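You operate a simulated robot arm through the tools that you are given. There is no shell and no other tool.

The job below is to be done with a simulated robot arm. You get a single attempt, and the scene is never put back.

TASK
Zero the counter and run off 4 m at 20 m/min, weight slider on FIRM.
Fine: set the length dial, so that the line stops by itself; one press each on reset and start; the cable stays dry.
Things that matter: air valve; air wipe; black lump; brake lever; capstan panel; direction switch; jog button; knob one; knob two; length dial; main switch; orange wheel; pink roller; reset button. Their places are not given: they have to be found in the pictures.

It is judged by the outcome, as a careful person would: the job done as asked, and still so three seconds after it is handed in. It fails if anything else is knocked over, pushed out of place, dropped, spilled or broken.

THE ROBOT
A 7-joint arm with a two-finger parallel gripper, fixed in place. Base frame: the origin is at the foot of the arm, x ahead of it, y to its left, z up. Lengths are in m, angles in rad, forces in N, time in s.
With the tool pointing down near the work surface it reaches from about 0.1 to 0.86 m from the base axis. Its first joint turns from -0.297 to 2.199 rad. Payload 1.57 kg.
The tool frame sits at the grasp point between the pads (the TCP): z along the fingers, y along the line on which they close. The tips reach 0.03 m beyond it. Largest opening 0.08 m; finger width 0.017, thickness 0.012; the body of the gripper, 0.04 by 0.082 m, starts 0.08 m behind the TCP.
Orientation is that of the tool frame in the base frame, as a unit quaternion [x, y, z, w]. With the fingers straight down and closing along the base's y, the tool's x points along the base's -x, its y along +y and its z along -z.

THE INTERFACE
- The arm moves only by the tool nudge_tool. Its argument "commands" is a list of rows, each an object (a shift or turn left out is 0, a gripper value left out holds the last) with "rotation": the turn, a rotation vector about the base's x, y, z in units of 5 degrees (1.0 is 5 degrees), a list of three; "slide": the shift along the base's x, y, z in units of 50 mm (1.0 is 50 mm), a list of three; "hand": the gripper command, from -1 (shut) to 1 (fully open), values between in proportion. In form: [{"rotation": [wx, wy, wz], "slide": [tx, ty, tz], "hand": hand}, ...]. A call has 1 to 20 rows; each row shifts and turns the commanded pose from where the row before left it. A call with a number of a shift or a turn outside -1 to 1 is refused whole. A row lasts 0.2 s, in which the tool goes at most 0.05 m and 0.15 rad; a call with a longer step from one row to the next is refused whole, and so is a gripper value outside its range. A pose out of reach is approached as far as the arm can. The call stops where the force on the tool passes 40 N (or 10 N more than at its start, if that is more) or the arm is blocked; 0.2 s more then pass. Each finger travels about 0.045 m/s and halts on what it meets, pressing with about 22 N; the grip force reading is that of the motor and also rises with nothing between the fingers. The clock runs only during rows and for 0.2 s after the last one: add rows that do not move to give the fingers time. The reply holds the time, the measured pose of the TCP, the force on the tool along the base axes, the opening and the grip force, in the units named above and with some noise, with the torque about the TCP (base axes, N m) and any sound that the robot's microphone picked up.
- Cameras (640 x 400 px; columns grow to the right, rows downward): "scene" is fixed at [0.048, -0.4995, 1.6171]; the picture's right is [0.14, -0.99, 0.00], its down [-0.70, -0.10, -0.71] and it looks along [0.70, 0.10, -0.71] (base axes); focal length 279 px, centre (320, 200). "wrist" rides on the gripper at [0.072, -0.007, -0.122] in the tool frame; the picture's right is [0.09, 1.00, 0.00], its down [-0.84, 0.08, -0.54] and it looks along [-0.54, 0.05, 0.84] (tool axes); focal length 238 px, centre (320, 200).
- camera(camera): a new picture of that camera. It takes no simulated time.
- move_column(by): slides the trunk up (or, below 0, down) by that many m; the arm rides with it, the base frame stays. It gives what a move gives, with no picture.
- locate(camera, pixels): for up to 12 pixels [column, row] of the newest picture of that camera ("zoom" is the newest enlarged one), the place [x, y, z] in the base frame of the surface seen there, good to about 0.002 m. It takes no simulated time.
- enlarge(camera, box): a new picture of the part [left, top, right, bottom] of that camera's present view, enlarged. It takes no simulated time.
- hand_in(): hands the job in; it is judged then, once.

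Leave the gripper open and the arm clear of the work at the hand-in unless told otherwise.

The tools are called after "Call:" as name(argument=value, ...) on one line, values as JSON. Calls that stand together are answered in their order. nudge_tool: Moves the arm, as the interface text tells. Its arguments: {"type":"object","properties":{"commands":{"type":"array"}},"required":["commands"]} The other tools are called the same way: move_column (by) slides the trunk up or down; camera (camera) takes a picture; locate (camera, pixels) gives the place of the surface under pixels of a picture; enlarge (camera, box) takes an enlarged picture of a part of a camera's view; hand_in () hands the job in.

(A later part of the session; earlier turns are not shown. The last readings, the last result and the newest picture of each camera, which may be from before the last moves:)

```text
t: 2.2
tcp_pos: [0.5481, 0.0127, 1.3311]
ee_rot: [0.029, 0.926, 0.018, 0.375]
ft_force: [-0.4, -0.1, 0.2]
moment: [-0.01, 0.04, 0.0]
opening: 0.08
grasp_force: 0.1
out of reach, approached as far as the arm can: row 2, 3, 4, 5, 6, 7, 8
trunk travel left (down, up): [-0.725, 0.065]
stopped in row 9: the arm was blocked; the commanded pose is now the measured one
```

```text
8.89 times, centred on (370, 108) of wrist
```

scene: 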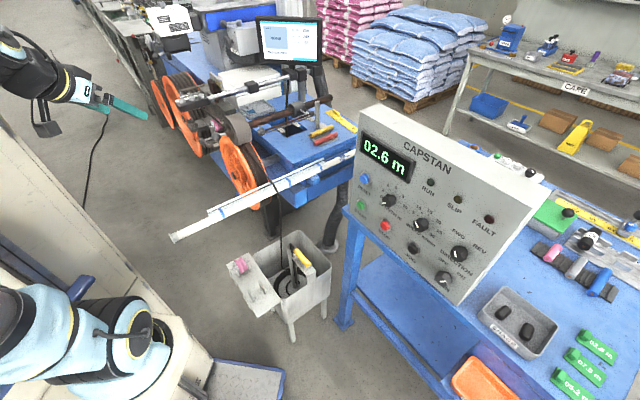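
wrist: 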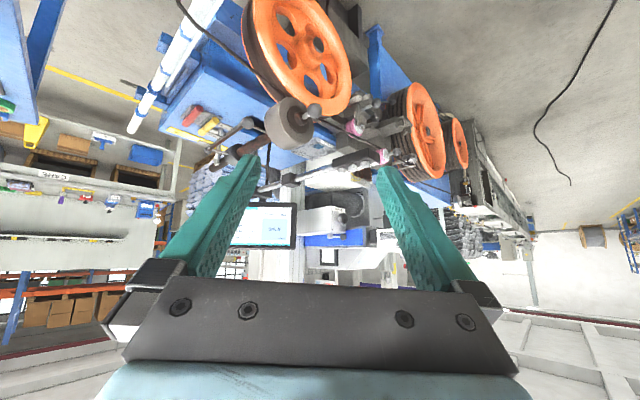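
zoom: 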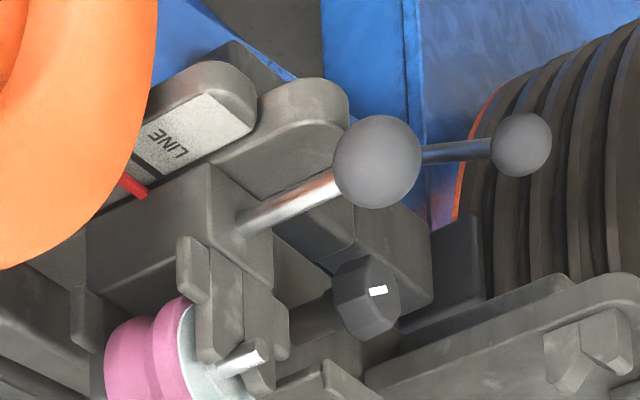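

I'll locate the parked second arm and the body on the left so as to keep clear of them, plus the orange wheel, cable and bin.

Call:
locate(camera="scene", pixels=[[130, 335], [90, 345], [40, 290], [60, 220], [75, 287], [20, 50], [70, 80], [100, 95], [130, 110], [160, 330], [230, 380], [30, 380]])

Call:
enlarge(camera="scene", box=[0, 0, 160, 140])

Call:
enlarge(camera="scene", box=[0, 230, 220, 400])

```text
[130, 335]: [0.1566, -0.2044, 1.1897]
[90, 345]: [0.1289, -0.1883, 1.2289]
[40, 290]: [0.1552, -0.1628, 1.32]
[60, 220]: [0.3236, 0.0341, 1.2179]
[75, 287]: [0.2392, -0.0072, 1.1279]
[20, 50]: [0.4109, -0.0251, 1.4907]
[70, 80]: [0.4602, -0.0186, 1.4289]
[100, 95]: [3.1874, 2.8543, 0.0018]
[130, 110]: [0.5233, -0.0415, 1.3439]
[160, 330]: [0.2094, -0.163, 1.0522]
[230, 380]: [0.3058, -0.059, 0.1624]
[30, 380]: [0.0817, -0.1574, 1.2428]
```

```text
2.86 times, centred on (80, 70) of scene
```

zoom: 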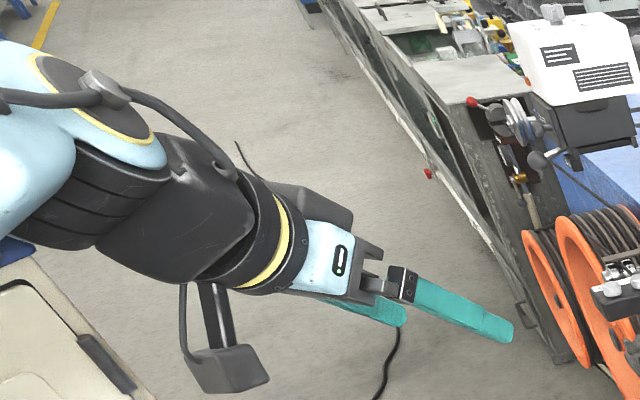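

```text
2.35 times, centred on (110, 315) of scene
```

zoom: 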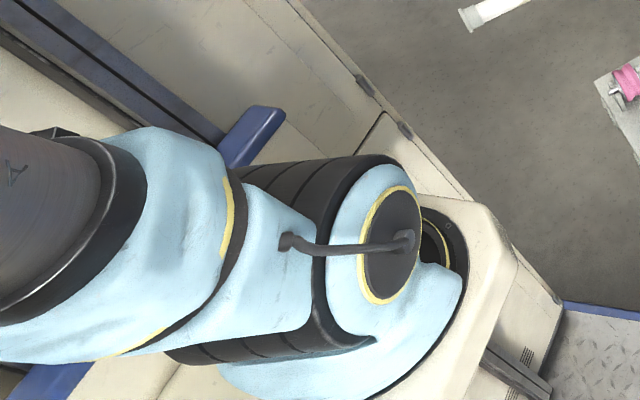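

The arm's shoulder sits near (0.15,-0.2,1.2), so I'll keep clear of it. Next I'll move toward the panel: shift in -y and yaw in small steps, watching for reach messages.

Call:
nudge_tool(commands=[{"rotation": [0, 0, -1], "slide": [0, -0.8, 0]}, {"rotation": [0, 0, -1], "slide": [0, -0.8, 0]}, {"rotation": [0, 0, -1], "slide": [0, -0.8, 0]}, {"rotation": [0, 0, -1], "slide": [0, -0.8, 0]}, {"rotation": [0, 0, -1], "slide": [0, -0.8, 0]}, {}])

Call:
camera(camera="wrist")

Call:
camera(camera="scene")

```text
t: 3.6
tcp_pos: [0.5719, -0.1684, 1.3197]
ee_rot: [0.222, 0.902, -0.066, 0.365]
ft_force: [0.2, -0.3, -0.1]
moment: [0.0, 0.0, -0.03]
opening: 0.0801
grasp_force: 0.1
out of reach, approached as far as the arm can: row 1, 2, 3, 4
trunk travel left (down, up): [-0.725, 0.065]
```

```text
taken
```

wrist: 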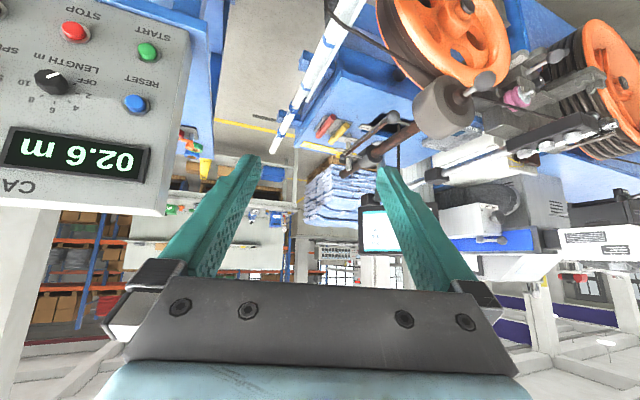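

```text
taken
```

scene: 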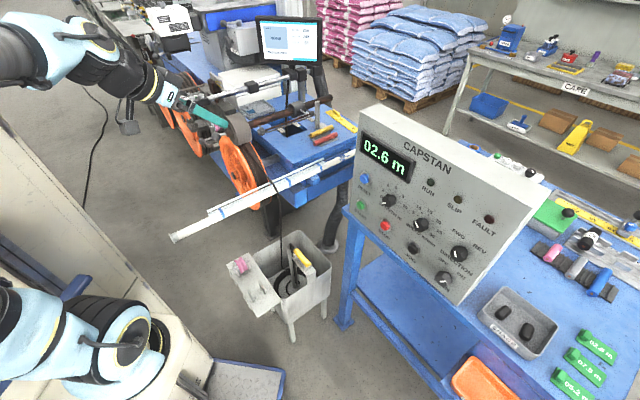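

The wrist camera now sees the panel at left (upside-down). I'll enlarge that region and the weight slider.

Call:
enlarge(camera="wrist", box=[0, 0, 200, 125])

Call:
enlarge(camera="wrist", box=[310, 90, 430, 165])

Call:
enlarge(camera="wrist", box=[370, 0, 640, 165])

```text
3.20 times, centred on (100, 62) of wrist
```

zoom: 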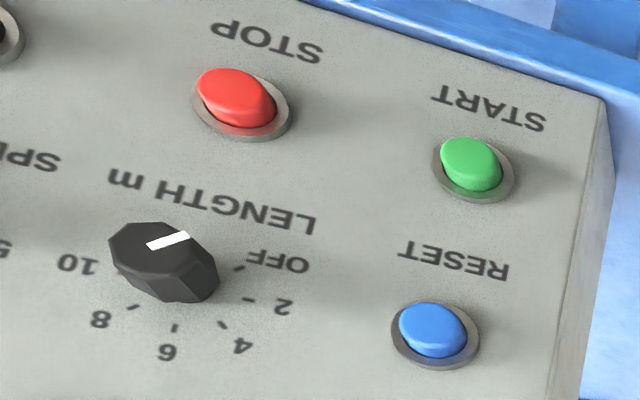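

```text
5.33 times, centred on (370, 128) of wrist
```

zoom: 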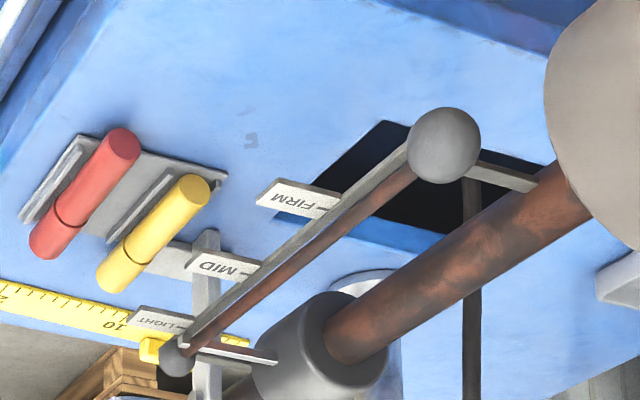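

```text
2.37 times, centred on (505, 82) of wrist
```

zoom: 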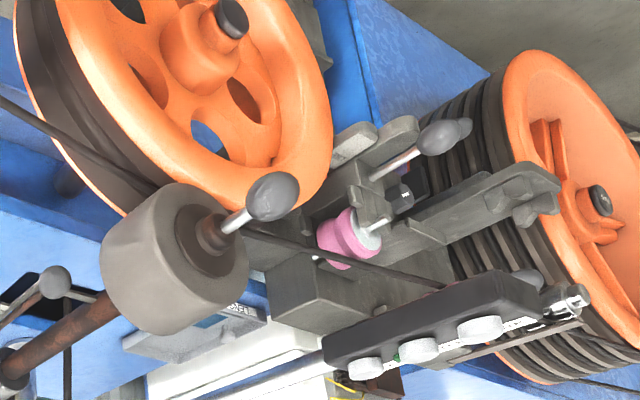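

The rod ball is near the press roller, so I need exact geometry. I'll locate points on the ball, bracket, rail, tags and roller in the wrist image (ball 393,118; bracket 406,124; rail 366,139; roller face).

Call:
locate(camera="wrist", pixels=[[393, 118], [406, 124], [401, 122], [383, 122], [366, 139], [370, 126], [353, 140], [343, 151], [350, 156], [388, 126], [420, 130], [375, 135]])

Call:
locate(camera="wrist", pixels=[[421, 110], [435, 95], [447, 93], [470, 110], [455, 100], [467, 95], [482, 84], [487, 83], [440, 130], [443, 82], [414, 100], [369, 155]])

Call:
enlarge(camera="wrist", box=[375, 75, 495, 150])

```text
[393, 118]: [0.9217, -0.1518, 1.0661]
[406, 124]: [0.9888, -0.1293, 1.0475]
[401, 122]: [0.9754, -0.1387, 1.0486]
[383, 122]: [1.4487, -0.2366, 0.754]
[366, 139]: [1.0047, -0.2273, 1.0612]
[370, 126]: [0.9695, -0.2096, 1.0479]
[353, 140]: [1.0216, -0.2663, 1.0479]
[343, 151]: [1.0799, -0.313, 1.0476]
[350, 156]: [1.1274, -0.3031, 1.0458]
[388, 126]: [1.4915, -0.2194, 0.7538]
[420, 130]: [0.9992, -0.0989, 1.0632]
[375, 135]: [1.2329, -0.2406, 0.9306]
```

```text
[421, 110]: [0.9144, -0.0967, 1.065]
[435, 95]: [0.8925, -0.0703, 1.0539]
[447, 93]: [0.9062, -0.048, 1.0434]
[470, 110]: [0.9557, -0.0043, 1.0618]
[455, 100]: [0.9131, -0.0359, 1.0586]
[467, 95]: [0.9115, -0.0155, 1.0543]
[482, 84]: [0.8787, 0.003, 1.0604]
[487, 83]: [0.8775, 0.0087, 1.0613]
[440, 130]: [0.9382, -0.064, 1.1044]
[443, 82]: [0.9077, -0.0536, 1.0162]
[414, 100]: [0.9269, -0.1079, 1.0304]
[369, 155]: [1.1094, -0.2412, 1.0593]
```

```text
5.33 times, centred on (435, 112) of wrist
```

zoom: 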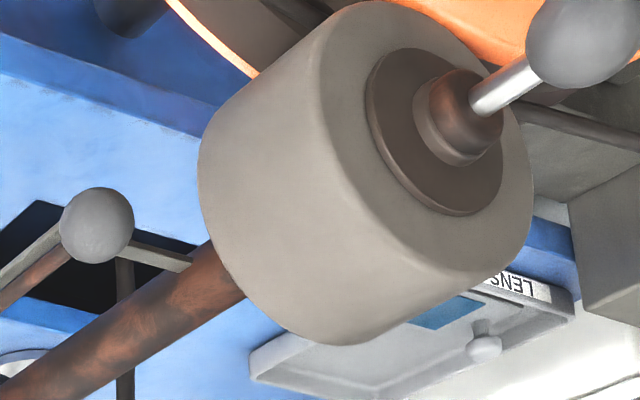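

Geometry worked out: ball centre ≈ (0.932,-0.152,1.058), rod direction d=(0.70,-0.715,0), roller sits only ~1 cm to the side, so I'll grip the ball with fingers above and below, tool pointing along d. First I yaw and pitch the tool to point along d at a clear place.

Call:
nudge_tool(commands=[{"rotation": [0, 0, -1], "slide": [0.5, 0.3, -0.3]}, {"rotation": [0, 0, -1], "slide": [0.5, 0.3, -0.3]}, {"rotation": [0, 0, -1], "slide": [0.5, 0.3, -0.3]}, {"rotation": [0, 0, -1], "slide": [0.3, 0.2, -0.3]}, {"rotation": [-1, -0.98, 0], "slide": [0, 0, -0.2]}, {"rotation": [-1, -0.98, 0], "slide": [0, 0, -0.2]}, {"rotation": [-1, -0.98, 0], "slide": [0, 0, -0.2]}, {}, {}])

Call:
camera(camera="scene")

Call:
camera(camera="wrist")

```text
t: 5.6
tcp_pos: [0.6603, -0.113, 1.2303]
ee_rot: [0.339, 0.774, -0.189, 0.501]
ft_force: [0.3, 0.4, 0.3]
moment: [0.0, 0.01, -0.01]
opening: 0.08
grasp_force: 0.1
trunk travel left (down, up): [-0.725, 0.065]
```

```text
taken
```

scene: 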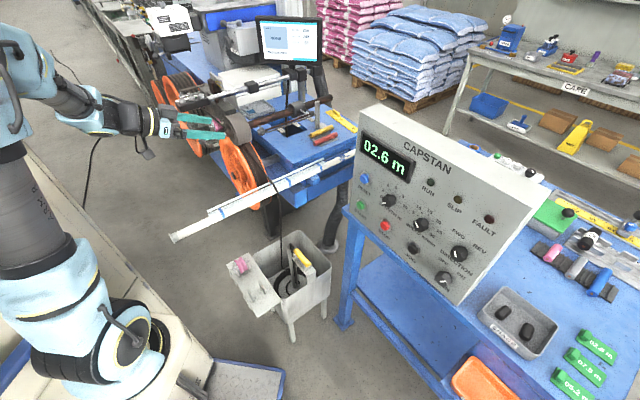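

```text
taken
```

wrist: 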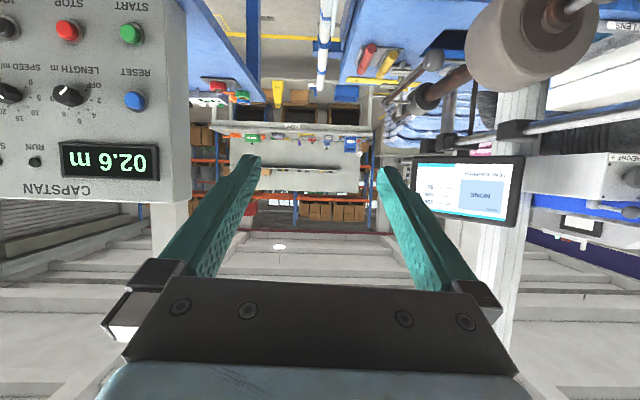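

Reach is fine here. The wrist view now has a good frontal (upside-down) view of the panel; I'll enlarge it to read the dials.

Call:
enlarge(camera="wrist", box=[0, 0, 190, 200])

Call:
locate(camera="wrist", pixels=[[135, 101], [131, 33], [68, 30], [5, 27], [67, 95], [10, 94], [180, 15], [180, 180], [10, 190], [100, 160]])

```text
2.00 times, centred on (95, 100) of wrist
```

zoom: 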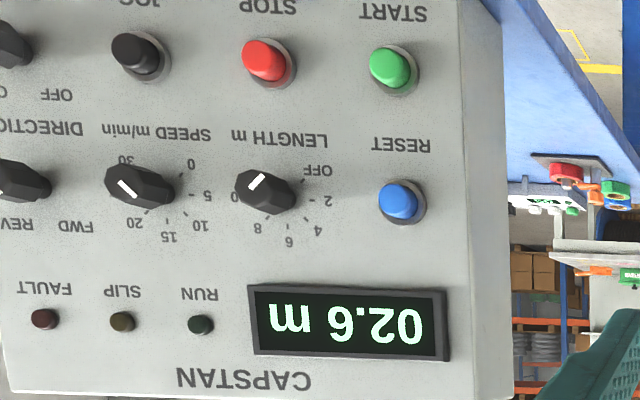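

```text
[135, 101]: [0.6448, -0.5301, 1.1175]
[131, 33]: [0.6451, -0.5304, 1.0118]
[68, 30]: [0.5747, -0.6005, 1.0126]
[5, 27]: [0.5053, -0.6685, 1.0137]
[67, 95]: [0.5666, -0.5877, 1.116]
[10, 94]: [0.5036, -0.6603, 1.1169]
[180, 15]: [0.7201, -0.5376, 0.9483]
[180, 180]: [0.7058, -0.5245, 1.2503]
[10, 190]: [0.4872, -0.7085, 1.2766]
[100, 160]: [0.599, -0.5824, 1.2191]
```

I'll zoom strongly on the length and speed dials to read the pointers.

Call:
enlarge(camera="wrist", box=[50, 75, 100, 127])

Call:
enlarge(camera="wrist", box=[0, 70, 50, 122])

```text
7.69 times, centred on (75, 101) of wrist
```

zoom: 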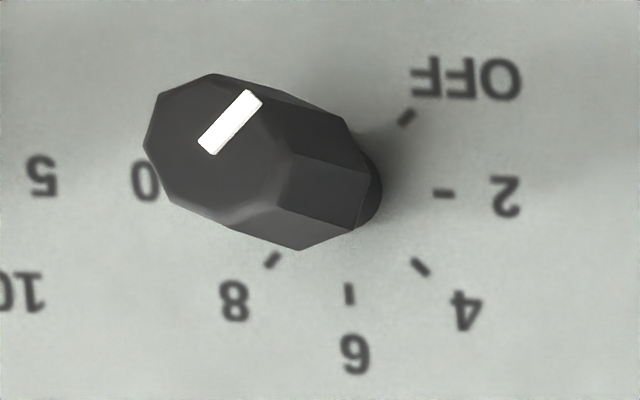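

```text
7.69 times, centred on (25, 96) of wrist
```

zoom: 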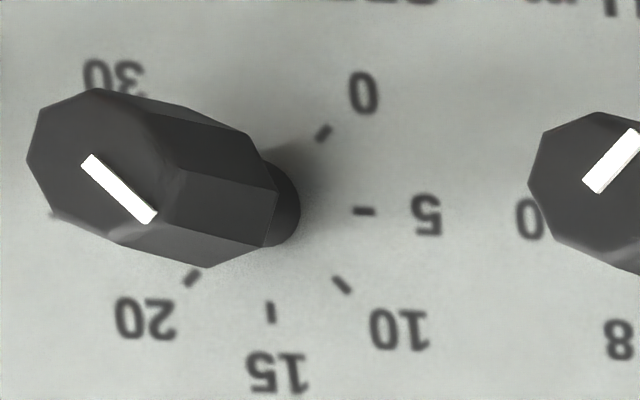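

Read so far: LENGTH at OFF (ticks 45° apart: OFF −135°, 2 −90°, 4 −45°), so it needs +90° clockwise; SPEED at 10 (−45°), 20 is at +45°, so it needs +90° clockwise; DIRECTION looks FWD, MAIN looks ON. Now I level the tool along d and begin rolling it −90° about its axis so that the fingers close vertically with the camera away from the roller.

Call:
nudge_tool(commands=[{"rotation": [-0.9, -0.885, -0.06]}, {"rotation": [-0.9, -0.885, -0.06]}, {"rotation": [-0.9, -0.885, -0.06]}, {"rotation": [-0.9, -0.885, -0.06]}, {"rotation": [-0.98, 1, 0]}, {"rotation": [-0.98, 1, 0]}, {"rotation": [-0.98, 1, 0]}, {"rotation": [-0.98, 1, 0]}, {"rotation": [-0.98, 1, 0]}, {}])

Call:
camera(camera="wrist")

Call:
camera(camera="scene")

```text
t: 7.8
tcp_pos: [0.66, -0.1127, 1.2314]
ee_rot: [0.082, 0.703, -0.446, 0.548]
ft_force: [-0.6, 0.6, 0.8]
moment: [0.02, 0.01, -0.01]
opening: 0.0801
grasp_force: 0.1
trunk travel left (down, up): [-0.725, 0.065]
```

```text
taken
```

wrist: 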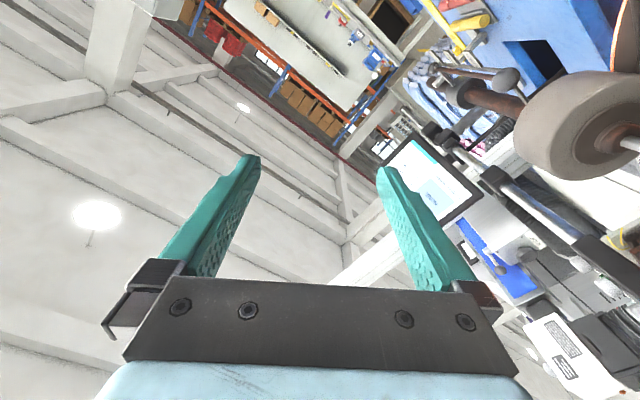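

```text
taken
```

scene: 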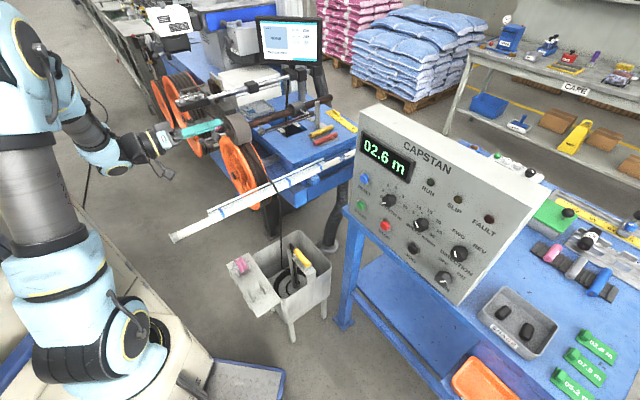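

Good, the roll works. I'll finish the remaining ~57.5° roll, holding position.

Call:
nudge_tool(commands=[{"rotation": [-0.98, 1, 0]}, {"rotation": [-0.98, 1, 0]}, {"rotation": [-0.98, 1, 0]}, {"rotation": [-0.98, 1, 0]}, {"rotation": [-0.98, 1, 0]}, {"rotation": [-0.98, 1, 0]}, {"rotation": [-0.98, 1, 0]}, {"rotation": [-0.98, 1, 0]}, {"rotation": [-0.21, 0.215, 0], "hand": 0.5}, {}, {}])

Call:
camera(camera="wrist")

Call:
camera(camera="scene")

```text
t: 10.2
tcp_pos: [0.6594, -0.114, 1.2323]
ee_rot: [-0.265, 0.655, -0.654, 0.269]
ft_force: [0.3, 0.4, 0.7]
moment: [0.01, -0.02, 0.01]
opening: 0.0596
grasp_force: 0.0
trunk travel left (down, up): [-0.725, 0.065]
```

```text
taken
```

wrist: 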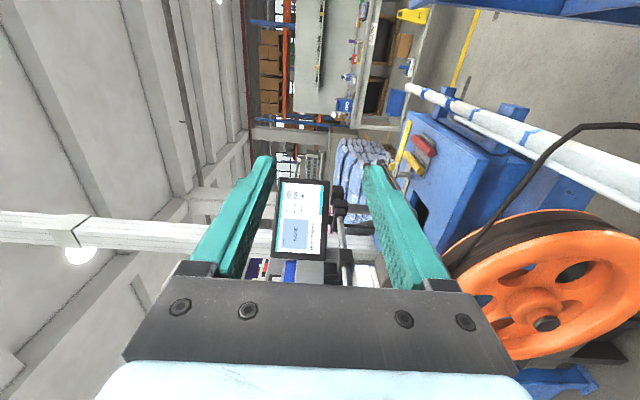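

```text
taken
```

scene: 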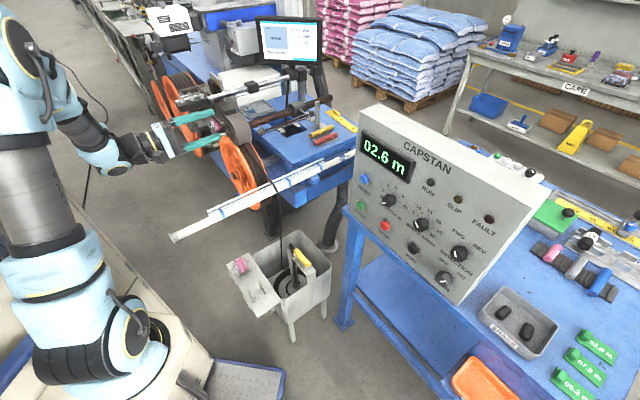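

Tool now points along d with the fingers vertical. I'll shift to the lane beside the roller (s≈0.556) at (0.778,0.001), then descend to z≈1.06 in front of the ball.

Call:
nudge_tool(commands=[{"slide": [0.593, 0.575, 0]}, {"slide": [0.593, 0.575, 0]}, {"slide": [0.593, 0.575, 0]}, {"slide": [0.593, 0.575, 0]}, {"slide": [0, 0, -0.6]}, {"slide": [0, 0, -0.6]}, {}, {}])

Call:
camera(camera="wrist")

Call:
camera(camera="scene")

```text
t: 12.0
tcp_pos: [0.7766, 0.0052, 1.1717]
ee_rot: [-0.265, 0.655, -0.655, 0.268]
ft_force: [0.8, -1.0, -0.2]
moment: [-0.02, -0.01, -0.01]
opening: 0.0601
grasp_force: 0.0
trunk travel left (down, up): [-0.725, 0.065]
```

```text
taken
```

wrist: 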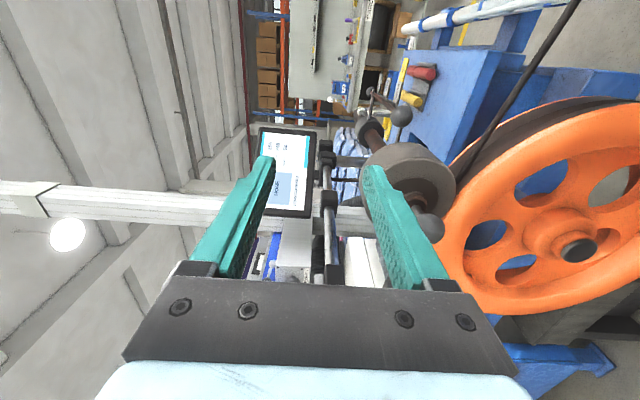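

```text
taken
```

scene: 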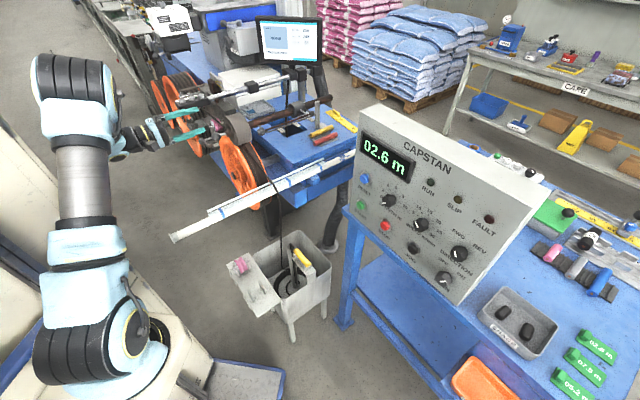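

I can see the rod's ball at (400,116) and the roller at (415,180). I'll zoom and locate for refined positions.

Call:
enlarge(camera="wrist", box=[340, 70, 470, 250])

Call:
locate(camera="wrist", pixels=[[400, 116], [396, 110], [405, 113], [401, 120], [372, 158], [380, 152], [400, 146], [425, 148], [450, 170], [432, 228], [420, 165], [374, 107]])

```text
2.22 times, centred on (405, 160) of wrist
```

zoom: 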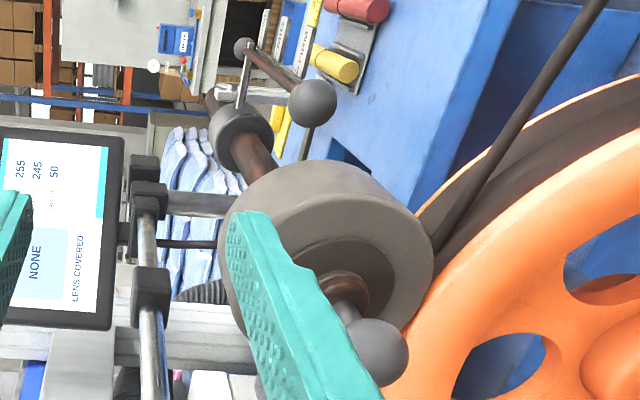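

```text
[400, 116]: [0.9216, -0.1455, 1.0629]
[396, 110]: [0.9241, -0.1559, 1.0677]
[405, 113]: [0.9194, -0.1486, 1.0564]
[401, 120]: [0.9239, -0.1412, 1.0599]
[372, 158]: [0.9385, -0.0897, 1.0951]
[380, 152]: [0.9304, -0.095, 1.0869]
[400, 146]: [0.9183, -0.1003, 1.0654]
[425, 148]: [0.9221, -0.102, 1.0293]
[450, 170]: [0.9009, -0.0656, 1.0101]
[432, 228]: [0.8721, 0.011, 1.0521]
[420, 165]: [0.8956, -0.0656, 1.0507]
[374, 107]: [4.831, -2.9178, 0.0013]
```

Ball centre refined to (0.9335,−0.1535,1.058). I'll descend to z≈1.058 and advance half way along d, then check.

Call:
nudge_tool(commands=[{"slide": [-0.02, -0.02, -0.758]}, {"slide": [-0.02, -0.02, -0.758]}, {"slide": [0, 0, -0.758]}, {"slide": [0.574, -0.586, 0]}, {"slide": [0.574, -0.586, 0]}, {}, {}])

Call:
camera(camera="wrist")

Call:
enlarge(camera="scene", box=[120, 80, 320, 205])

```text
t: 13.6
tcp_pos: [0.8337, -0.0611, 1.0594]
ee_rot: [0.265, -0.655, 0.655, -0.268]
ft_force: [0.2, -0.7, 0.5]
moment: [0.01, 0.02, -0.02]
opening: 0.0601
grasp_force: 0.1
trunk travel left (down, up): [-0.725, 0.065]
```

```text
taken
```

wrist: 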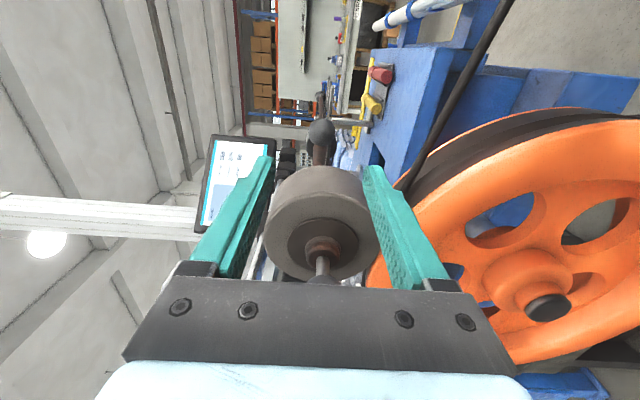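

```text
3.20 times, centred on (220, 142) of scene
```

zoom: 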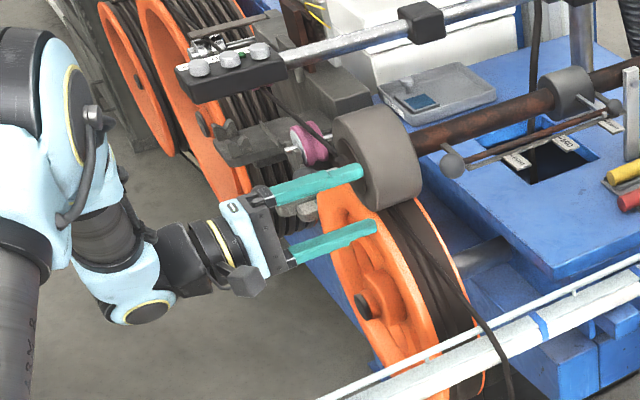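

The ball is centred between the fingers (321,132). I'll advance 0.118 m along d so that the pads flank the ball.

Call:
nudge_tool(commands=[{"slide": [0.56, -0.553, 0]}, {"slide": [0.56, -0.553, 0]}, {"slide": [0.56, -0.553, 0]}, {}, {}])

Call:
camera(camera="wrist")

Call:
enlarge(camera="scene", box=[200, 90, 330, 170])

```text
t: 14.8
tcp_pos: [0.9212, -0.1425, 1.0575]
ee_rot: [-0.266, 0.655, -0.655, 0.268]
ft_force: [-0.7, 0.0, -0.1]
moment: [0.03, 0.0, 0.04]
opening: 0.0599
grasp_force: 0.1
trunk travel left (down, up): [-0.725, 0.065]
```

```text
taken
```

wrist: 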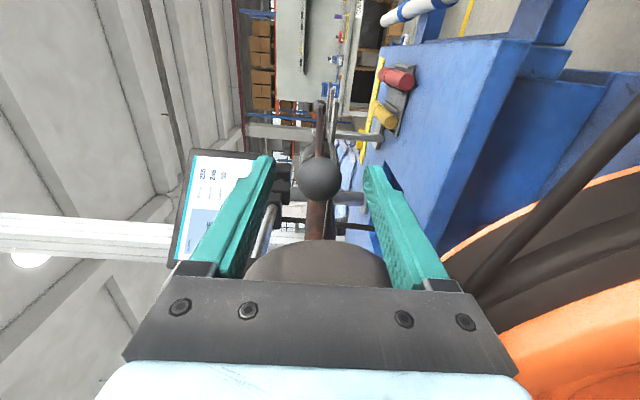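

```text
4.92 times, centred on (265, 130) of scene
```

zoom: 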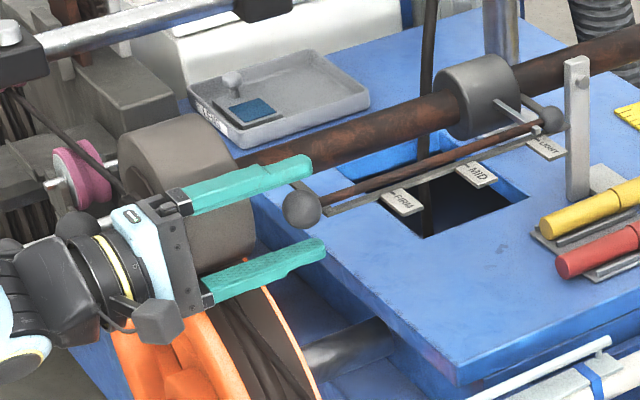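

The ball sits between the pads. Now I close the gripper on it.

Call:
nudge_tool(commands=[{"slide": [-0.04, -0.04, 0], "hand": -1}, {}, {}, {}, {}, {}])

Call:
camera(camera="wrist")

Call:
enlarge(camera="scene", box=[200, 90, 330, 170])

```text
t: 16.2
tcp_pos: [0.9172, -0.1453, 1.0564]
ee_rot: [0.265, -0.655, 0.656, -0.267]
ft_force: [-0.8, -0.5, 3.7]
moment: [-0.02, -0.07, -0.03]
opening: 0.0298
grasp_force: 38.8
trunk travel left (down, up): [-0.725, 0.065]
```

```text
taken
```

wrist: 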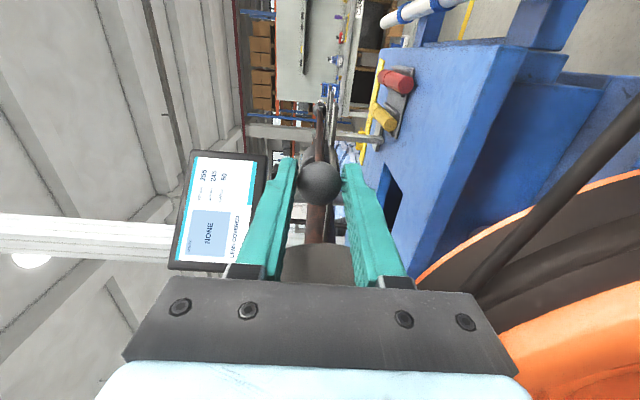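

```text
4.92 times, centred on (265, 130) of scene
```

zoom: 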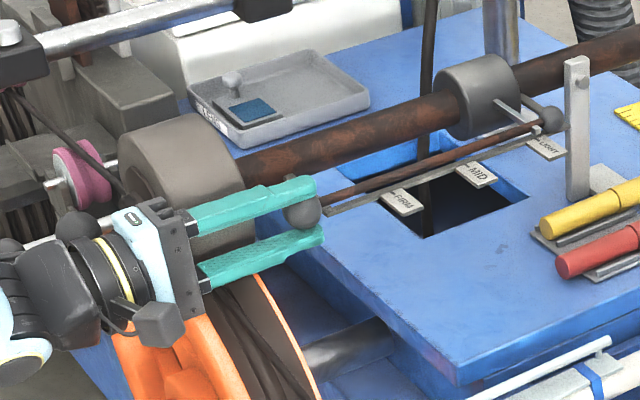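

Grip is firm (opening 0.0298). I'll pull gently along −d about 0.07 m first and check the pointer.

Call:
nudge_tool(commands=[{"slide": [-0.25, 0.255, 0]}, {"slide": [-0.25, 0.255, 0]}, {"slide": [-0.25, 0.255, 0]}, {"slide": [-0.25, 0.255, 0]}, {}, {}])

Call:
enlarge(camera="scene", box=[200, 90, 330, 170])

```text
t: 17.6
tcp_pos: [0.8681, -0.0934, 1.0567]
ee_rot: [-0.266, 0.656, -0.655, 0.266]
ft_force: [-1.1, -5.0, -3.5]
moment: [0.01, 0.06, 0.32]
opening: 0.0294
grasp_force: 39.1
trunk travel left (down, up): [-0.725, 0.065]
```

```text
4.92 times, centred on (265, 130) of scene
```

zoom: 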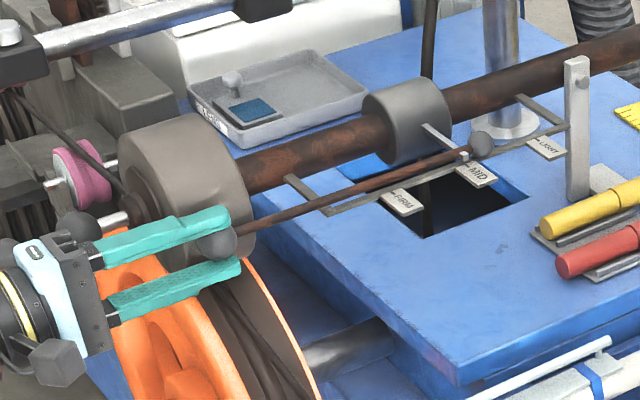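

The pointer is now near MID and moves with the pull. I'll pull another 0.066 m and then check it against the FIRM mark.

Call:
nudge_tool(commands=[{"slide": [-0.23, 0.238, 0]}, {"slide": [-0.23, 0.238, 0]}, {"slide": [-0.23, 0.238, 0]}, {"slide": [-0.23, 0.238, 0]}, {}, {}])

Call:
enlarge(camera="scene", box=[260, 105, 310, 137])

Call:
enlarge(camera="scene", box=[190, 90, 320, 170])

```text
t: 19.0
tcp_pos: [0.8184, -0.0457, 1.0571]
ee_rot: [0.265, -0.655, 0.655, -0.268]
ft_force: [-6.8, 4.7, -1.8]
moment: [-0.01, 0.1, 0.32]
opening: 0.0295
grasp_force: 39.1
trunk travel left (down, up): [-0.725, 0.065]
```

```text
12.50 times, centred on (285, 121) of scene
```

zoom: 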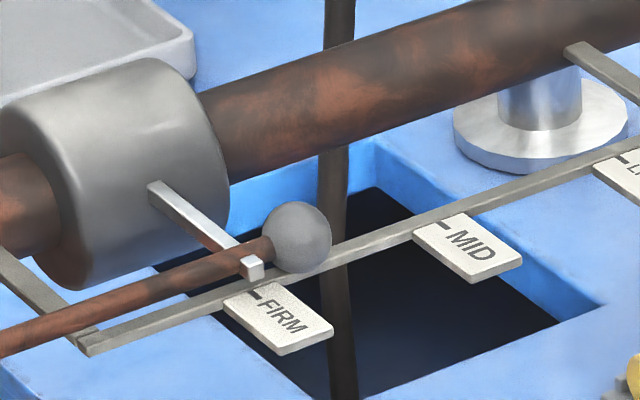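

```text
4.92 times, centred on (255, 130) of scene
```

zoom: 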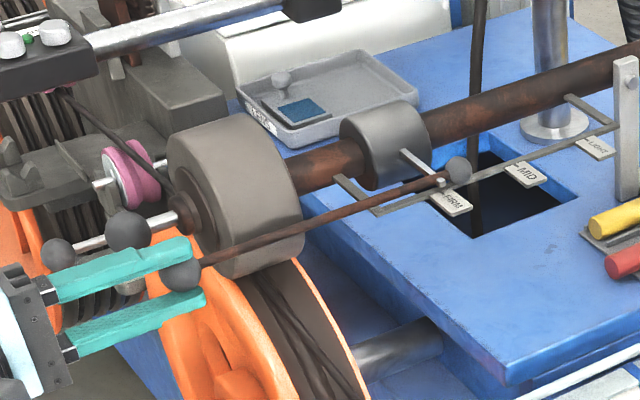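

The pointer appears at the FIRM tick. I'll re-zoom and locate the pointer tip and tick precisely.

Call:
enlarge(camera="scene", box=[265, 113, 305, 138])

```text
16.00 times, centred on (285, 126) of scene
```

zoom: 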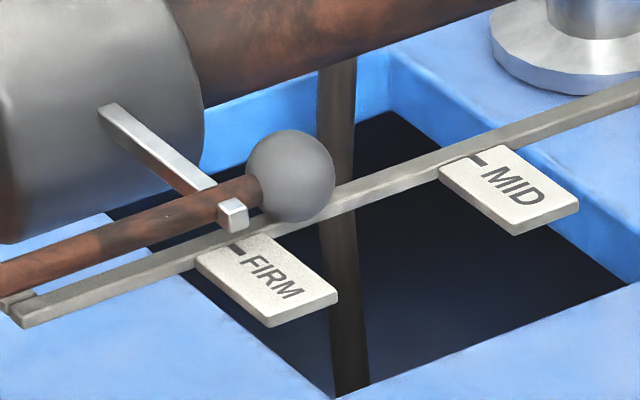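

Call:
locate(camera="zoom", pixels=[[232, 212], [226, 207], [238, 206], [237, 249], [233, 246], [478, 159], [200, 188], [140, 138], [265, 240], [203, 262], [235, 222], [500, 152]])

```text
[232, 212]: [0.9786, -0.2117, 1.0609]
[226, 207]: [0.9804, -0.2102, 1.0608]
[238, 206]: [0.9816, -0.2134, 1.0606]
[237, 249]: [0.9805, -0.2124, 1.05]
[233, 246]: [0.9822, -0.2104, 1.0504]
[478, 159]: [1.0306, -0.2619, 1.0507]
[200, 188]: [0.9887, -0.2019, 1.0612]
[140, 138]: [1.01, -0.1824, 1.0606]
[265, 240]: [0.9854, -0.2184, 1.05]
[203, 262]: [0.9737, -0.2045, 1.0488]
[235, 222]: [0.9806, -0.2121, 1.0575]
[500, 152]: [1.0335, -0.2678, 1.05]
```

Pointer at t≈0.833 vs FIRM tick at 0.834 — within about 1 mm. I'll release the ball and check whether it stays there.

Call:
nudge_tool(commands=[{"hand": 0.6}, {}, {}, {}])

Call:
enlarge(camera="scene", box=[265, 113, 305, 138])

Call:
locate(camera="zoom", pixels=[[232, 212], [226, 207], [238, 206], [237, 249], [233, 246], [478, 159], [200, 188], [140, 138]])

Call:
camera(camera="wrist")

```text
t: 20.0
tcp_pos: [0.8198, -0.0467, 1.0556]
ee_rot: [0.265, -0.655, 0.655, -0.268]
ft_force: [0.3, -0.3, -0.1]
moment: [-0.01, 0.01, 0.0]
opening: 0.064
grasp_force: 0.0
trunk travel left (down, up): [-0.725, 0.065]
```

```text
16.00 times, centred on (285, 126) of scene
```

zoom: 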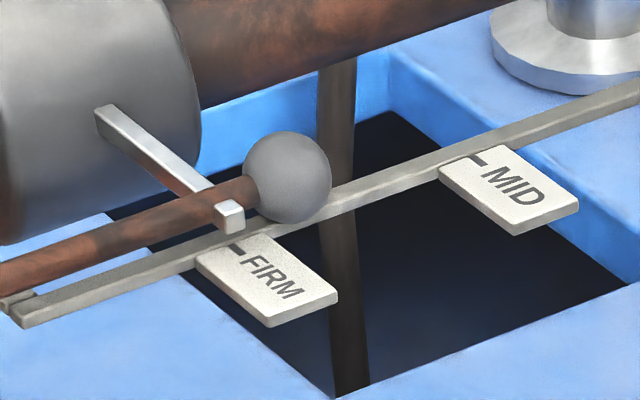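

```text
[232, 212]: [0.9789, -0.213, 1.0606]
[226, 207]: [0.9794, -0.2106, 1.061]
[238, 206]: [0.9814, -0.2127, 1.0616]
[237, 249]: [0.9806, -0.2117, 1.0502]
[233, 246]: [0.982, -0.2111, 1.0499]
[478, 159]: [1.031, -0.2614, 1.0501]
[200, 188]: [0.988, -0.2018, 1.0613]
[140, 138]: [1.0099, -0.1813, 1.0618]
```

```text
taken
```

wrist: 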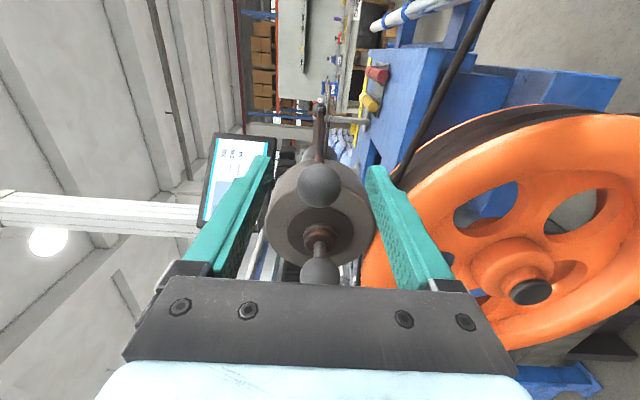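

I'll measure the bar centreline and the tick again after release.

Call:
locate(camera="zoom", pixels=[[225, 201], [200, 182], [170, 159], [140, 136], [120, 120], [228, 245], [240, 251], [234, 248], [480, 157], [474, 155], [229, 220], [242, 212]])

```text
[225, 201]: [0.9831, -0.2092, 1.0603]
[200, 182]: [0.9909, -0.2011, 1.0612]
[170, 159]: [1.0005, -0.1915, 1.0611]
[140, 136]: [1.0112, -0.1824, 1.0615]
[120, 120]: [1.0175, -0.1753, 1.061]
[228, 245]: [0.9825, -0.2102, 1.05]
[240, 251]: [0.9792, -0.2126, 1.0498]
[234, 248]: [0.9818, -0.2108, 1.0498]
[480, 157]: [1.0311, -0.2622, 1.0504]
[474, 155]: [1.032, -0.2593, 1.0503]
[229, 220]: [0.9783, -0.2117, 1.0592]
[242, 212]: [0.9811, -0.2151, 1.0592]
```

The pointer bar and the FIRM tick coincide within 1 mm, so the weight slider is on FIRM. Now I retreat along −d, then travel toward the panel (same orientation faces the panel).

Call:
nudge_tool(commands=[{"slide": [-0.56, 0.57, 0]}, {"slide": [-0.56, 0.57, 0]}, {"slide": [-0.56, 0.57, 0]}, {"slide": [0, -0.5, 0.7]}, {"slide": [-0.3, -0.7, 0.5]}, {"slide": [-0.3, -0.9, 0]}, {"slide": [-0.3, -0.9, 0]}, {"slide": [-0.3, -0.9, 0]}, {}, {}])

Call:
camera(camera="wrist")

Call:
camera(camera="scene")

```text
t: 22.2
tcp_pos: [0.6847, -0.154, 1.1141]
ee_rot: [0.265, -0.655, 0.655, -0.268]
ft_force: [1.0, 0.5, -0.1]
moment: [0.01, 0.02, -0.01]
opening: 0.0637
grasp_force: 0.0
trunk travel left (down, up): [-0.725, 0.065]
```

```text
taken
```

wrist: 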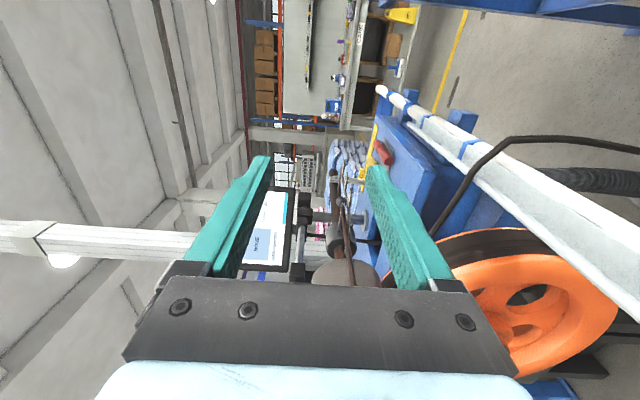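

```text
taken
```

scene: 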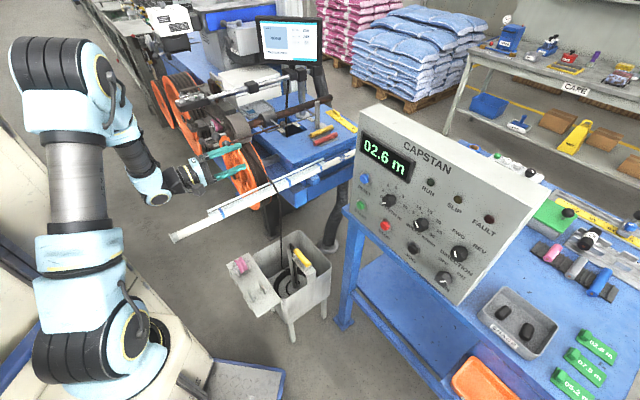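

Everything is clear. I continue toward the panel: to about (0.56,−0.40,1.12).

Call:
nudge_tool(commands=[{"slide": [-0.4, -0.82, 0]}, {"slide": [-0.4, -0.82, 0]}, {"slide": [-0.4, -0.82, 0]}, {"slide": [-0.4, -0.82, 0]}, {"slide": [-0.4, -0.82, 0]}, {}, {}])

Call:
camera(camera="wrist")

Call:
camera(camera="scene")

```text
t: 23.8
tcp_pos: [0.6016, -0.3621, 1.1135]
ee_rot: [0.265, -0.654, 0.656, -0.268]
ft_force: [0.3, -0.5, 0.2]
moment: [0.01, 0.02, 0.02]
opening: 0.064
grasp_force: 0.0
out of reach, approached as far as the arm can: row 4, 5
trunk travel left (down, up): [-0.725, 0.065]
```

```text
taken
```

wrist: 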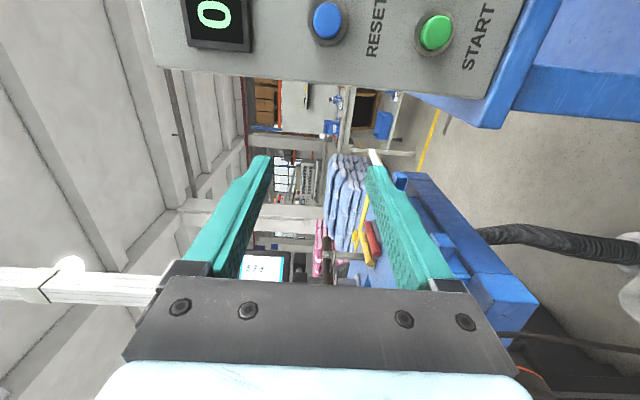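

```text
taken
```

scene: 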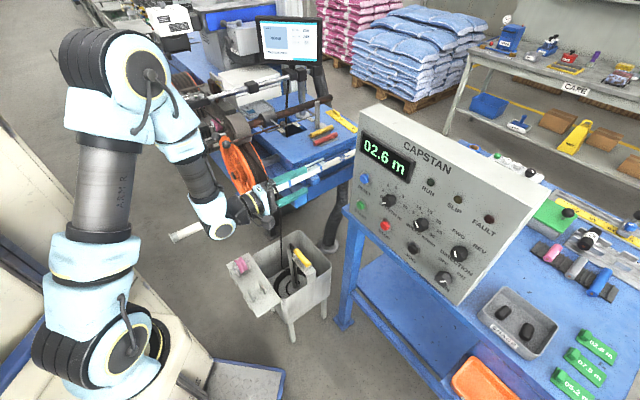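

The limit seems to be the arm folding too close (x fell short by ~17 mm, y reached). I'll try moving outward along d toward the panel: to about (0.62,−0.42,1.115).

Call:
nudge_tool(commands=[{"slide": [0.4, -0.4, 0]}, {"slide": [0.3, -0.8, 0]}, {}, {}])

Call:
camera(camera="wrist")

```text
t: 24.8
tcp_pos: [0.6385, -0.424, 1.115]
ee_rot: [0.265, -0.655, 0.655, -0.269]
ft_force: [-0.8, 0.7, 0.9]
moment: [-0.01, 0.02, -0.02]
opening: 0.0639
grasp_force: 0.1
trunk travel left (down, up): [-0.725, 0.065]
```

```text
taken
```

wrist: 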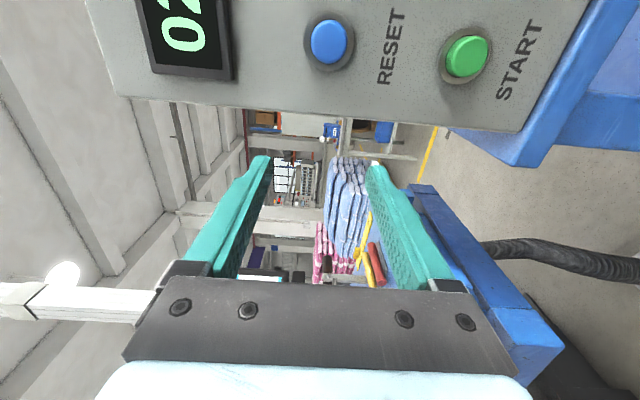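

Reachable. Now I measure the RESET and START button bezels from this view: zoom and locate ring edges.

Call:
enlarge(camera="wrist", box=[290, 0, 510, 100])

Call:
enlarge(camera="scene", box=[345, 165, 405, 240])

```text
2.91 times, centred on (400, 50) of wrist
```

zoom: 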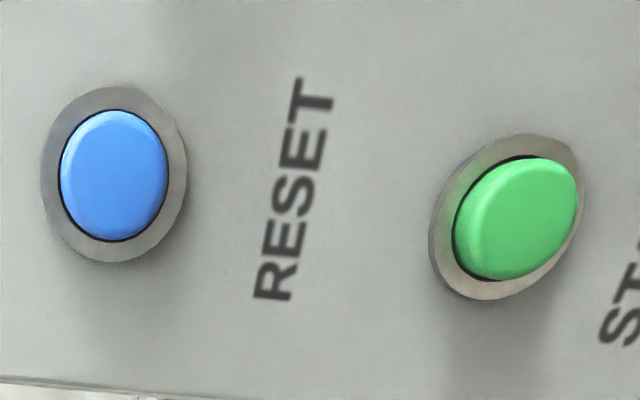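

```text
5.33 times, centred on (375, 202) of scene
```

zoom: 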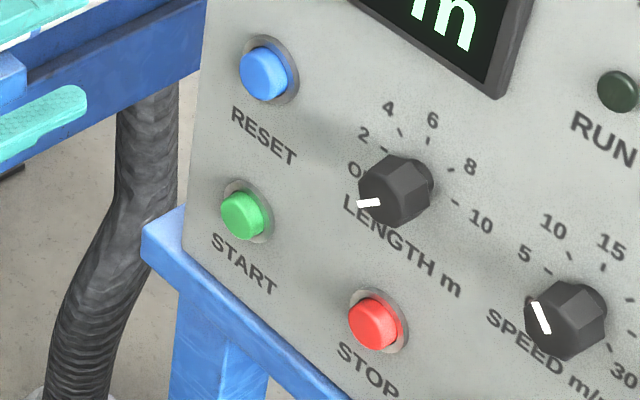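

Call:
enlarge(camera="wrist", box=[290, 0, 510, 100])

Call:
locate(camera="zoom", pixels=[[49, 170], [180, 172], [115, 95], [112, 254], [438, 240], [579, 205], [522, 142], [485, 290], [115, 175], [515, 220], [300, 350], [320, 40]])

```text
2.91 times, centred on (400, 50) of wrist
```

zoom: 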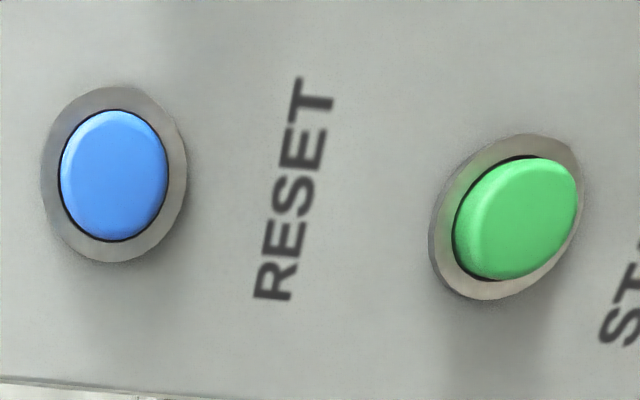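

```text
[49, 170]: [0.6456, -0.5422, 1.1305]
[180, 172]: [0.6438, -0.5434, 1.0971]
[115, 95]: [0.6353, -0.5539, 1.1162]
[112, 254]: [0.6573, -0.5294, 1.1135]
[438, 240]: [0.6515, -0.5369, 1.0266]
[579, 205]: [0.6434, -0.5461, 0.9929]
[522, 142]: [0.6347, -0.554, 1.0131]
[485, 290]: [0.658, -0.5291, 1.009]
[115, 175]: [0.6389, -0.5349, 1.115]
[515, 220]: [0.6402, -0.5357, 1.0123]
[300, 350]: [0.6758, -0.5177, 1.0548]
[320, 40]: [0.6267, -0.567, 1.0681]
```

Panel frame found (s along panel, t depth): RESET at s=0.08, z=1.114; START at s=0.08, z=1.011; LENGTH knob at s≈−0.02, z≈1.114; SPEED at s≈−0.12. I move sideways to face the LENGTH knob, staying ~3.5 cm short of it, and open the hand.

Call:
nudge_tool(commands=[{"slide": [-0.63, -0.62, 0], "hand": 1}, {"slide": [-0.63, -0.62, 0]}, {"slide": [-0.63, -0.62, 0]}, {"slide": [-0.63, -0.62, 0]}, {}, {}])

Call:
camera(camera="wrist")

Call:
camera(camera="scene")

```text
t: 26.2
tcp_pos: [0.5963, -0.4605, 1.115]
ee_rot: [0.265, -0.655, 0.656, -0.267]
ft_force: [-0.4, 0.6, 0.8]
moment: [0.01, 0.02, 0.01]
opening: 0.0801
grasp_force: 0.1
out of reach, approached as far as the arm can: row 2, 3, 4
trunk travel left (down, up): [-0.725, 0.065]
```

```text
taken
```

wrist: 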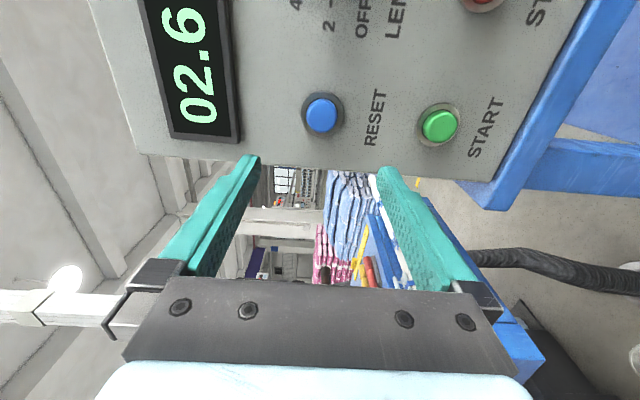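

```text
taken
```

scene: 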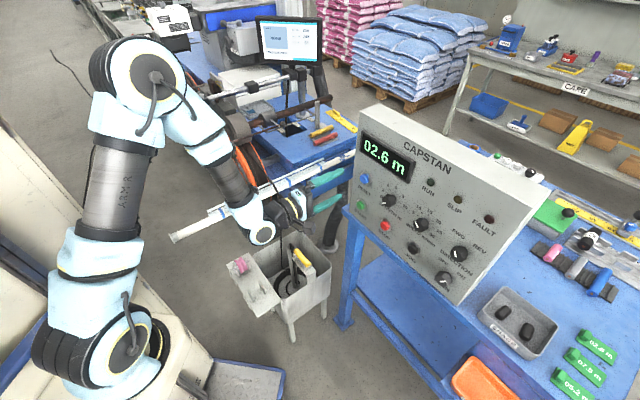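

The arm hits a limit moving further right. I'll locate the arm's own joints in the scene picture to understand its posture (shoulder 128,340; elbow 155,75; forearm 210,140; wrist 262,232).

Call:
locate(camera="scene", pixels=[[128, 335], [65, 340], [95, 260], [108, 190], [115, 130], [155, 72], [100, 70], [205, 140], [230, 180], [262, 232], [275, 205], [300, 205]])

Call:
enlarge(camera="scene", box=[20, 20, 360, 400])

```text
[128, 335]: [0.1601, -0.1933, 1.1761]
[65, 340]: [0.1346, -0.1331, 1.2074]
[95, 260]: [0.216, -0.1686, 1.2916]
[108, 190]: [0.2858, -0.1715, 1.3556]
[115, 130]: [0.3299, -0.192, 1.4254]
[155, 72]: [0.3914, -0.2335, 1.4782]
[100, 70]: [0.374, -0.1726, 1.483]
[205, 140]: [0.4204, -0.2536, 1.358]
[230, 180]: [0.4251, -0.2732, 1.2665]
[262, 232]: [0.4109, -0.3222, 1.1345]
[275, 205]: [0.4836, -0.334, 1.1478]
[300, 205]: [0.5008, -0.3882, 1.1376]
```

```text
1.05 times, centred on (190, 210) of scene (not enlarged: the box is as wide or as high as the picture)
```

zoom: 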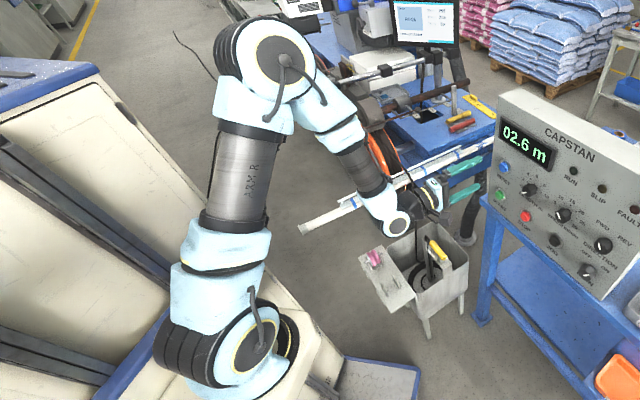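

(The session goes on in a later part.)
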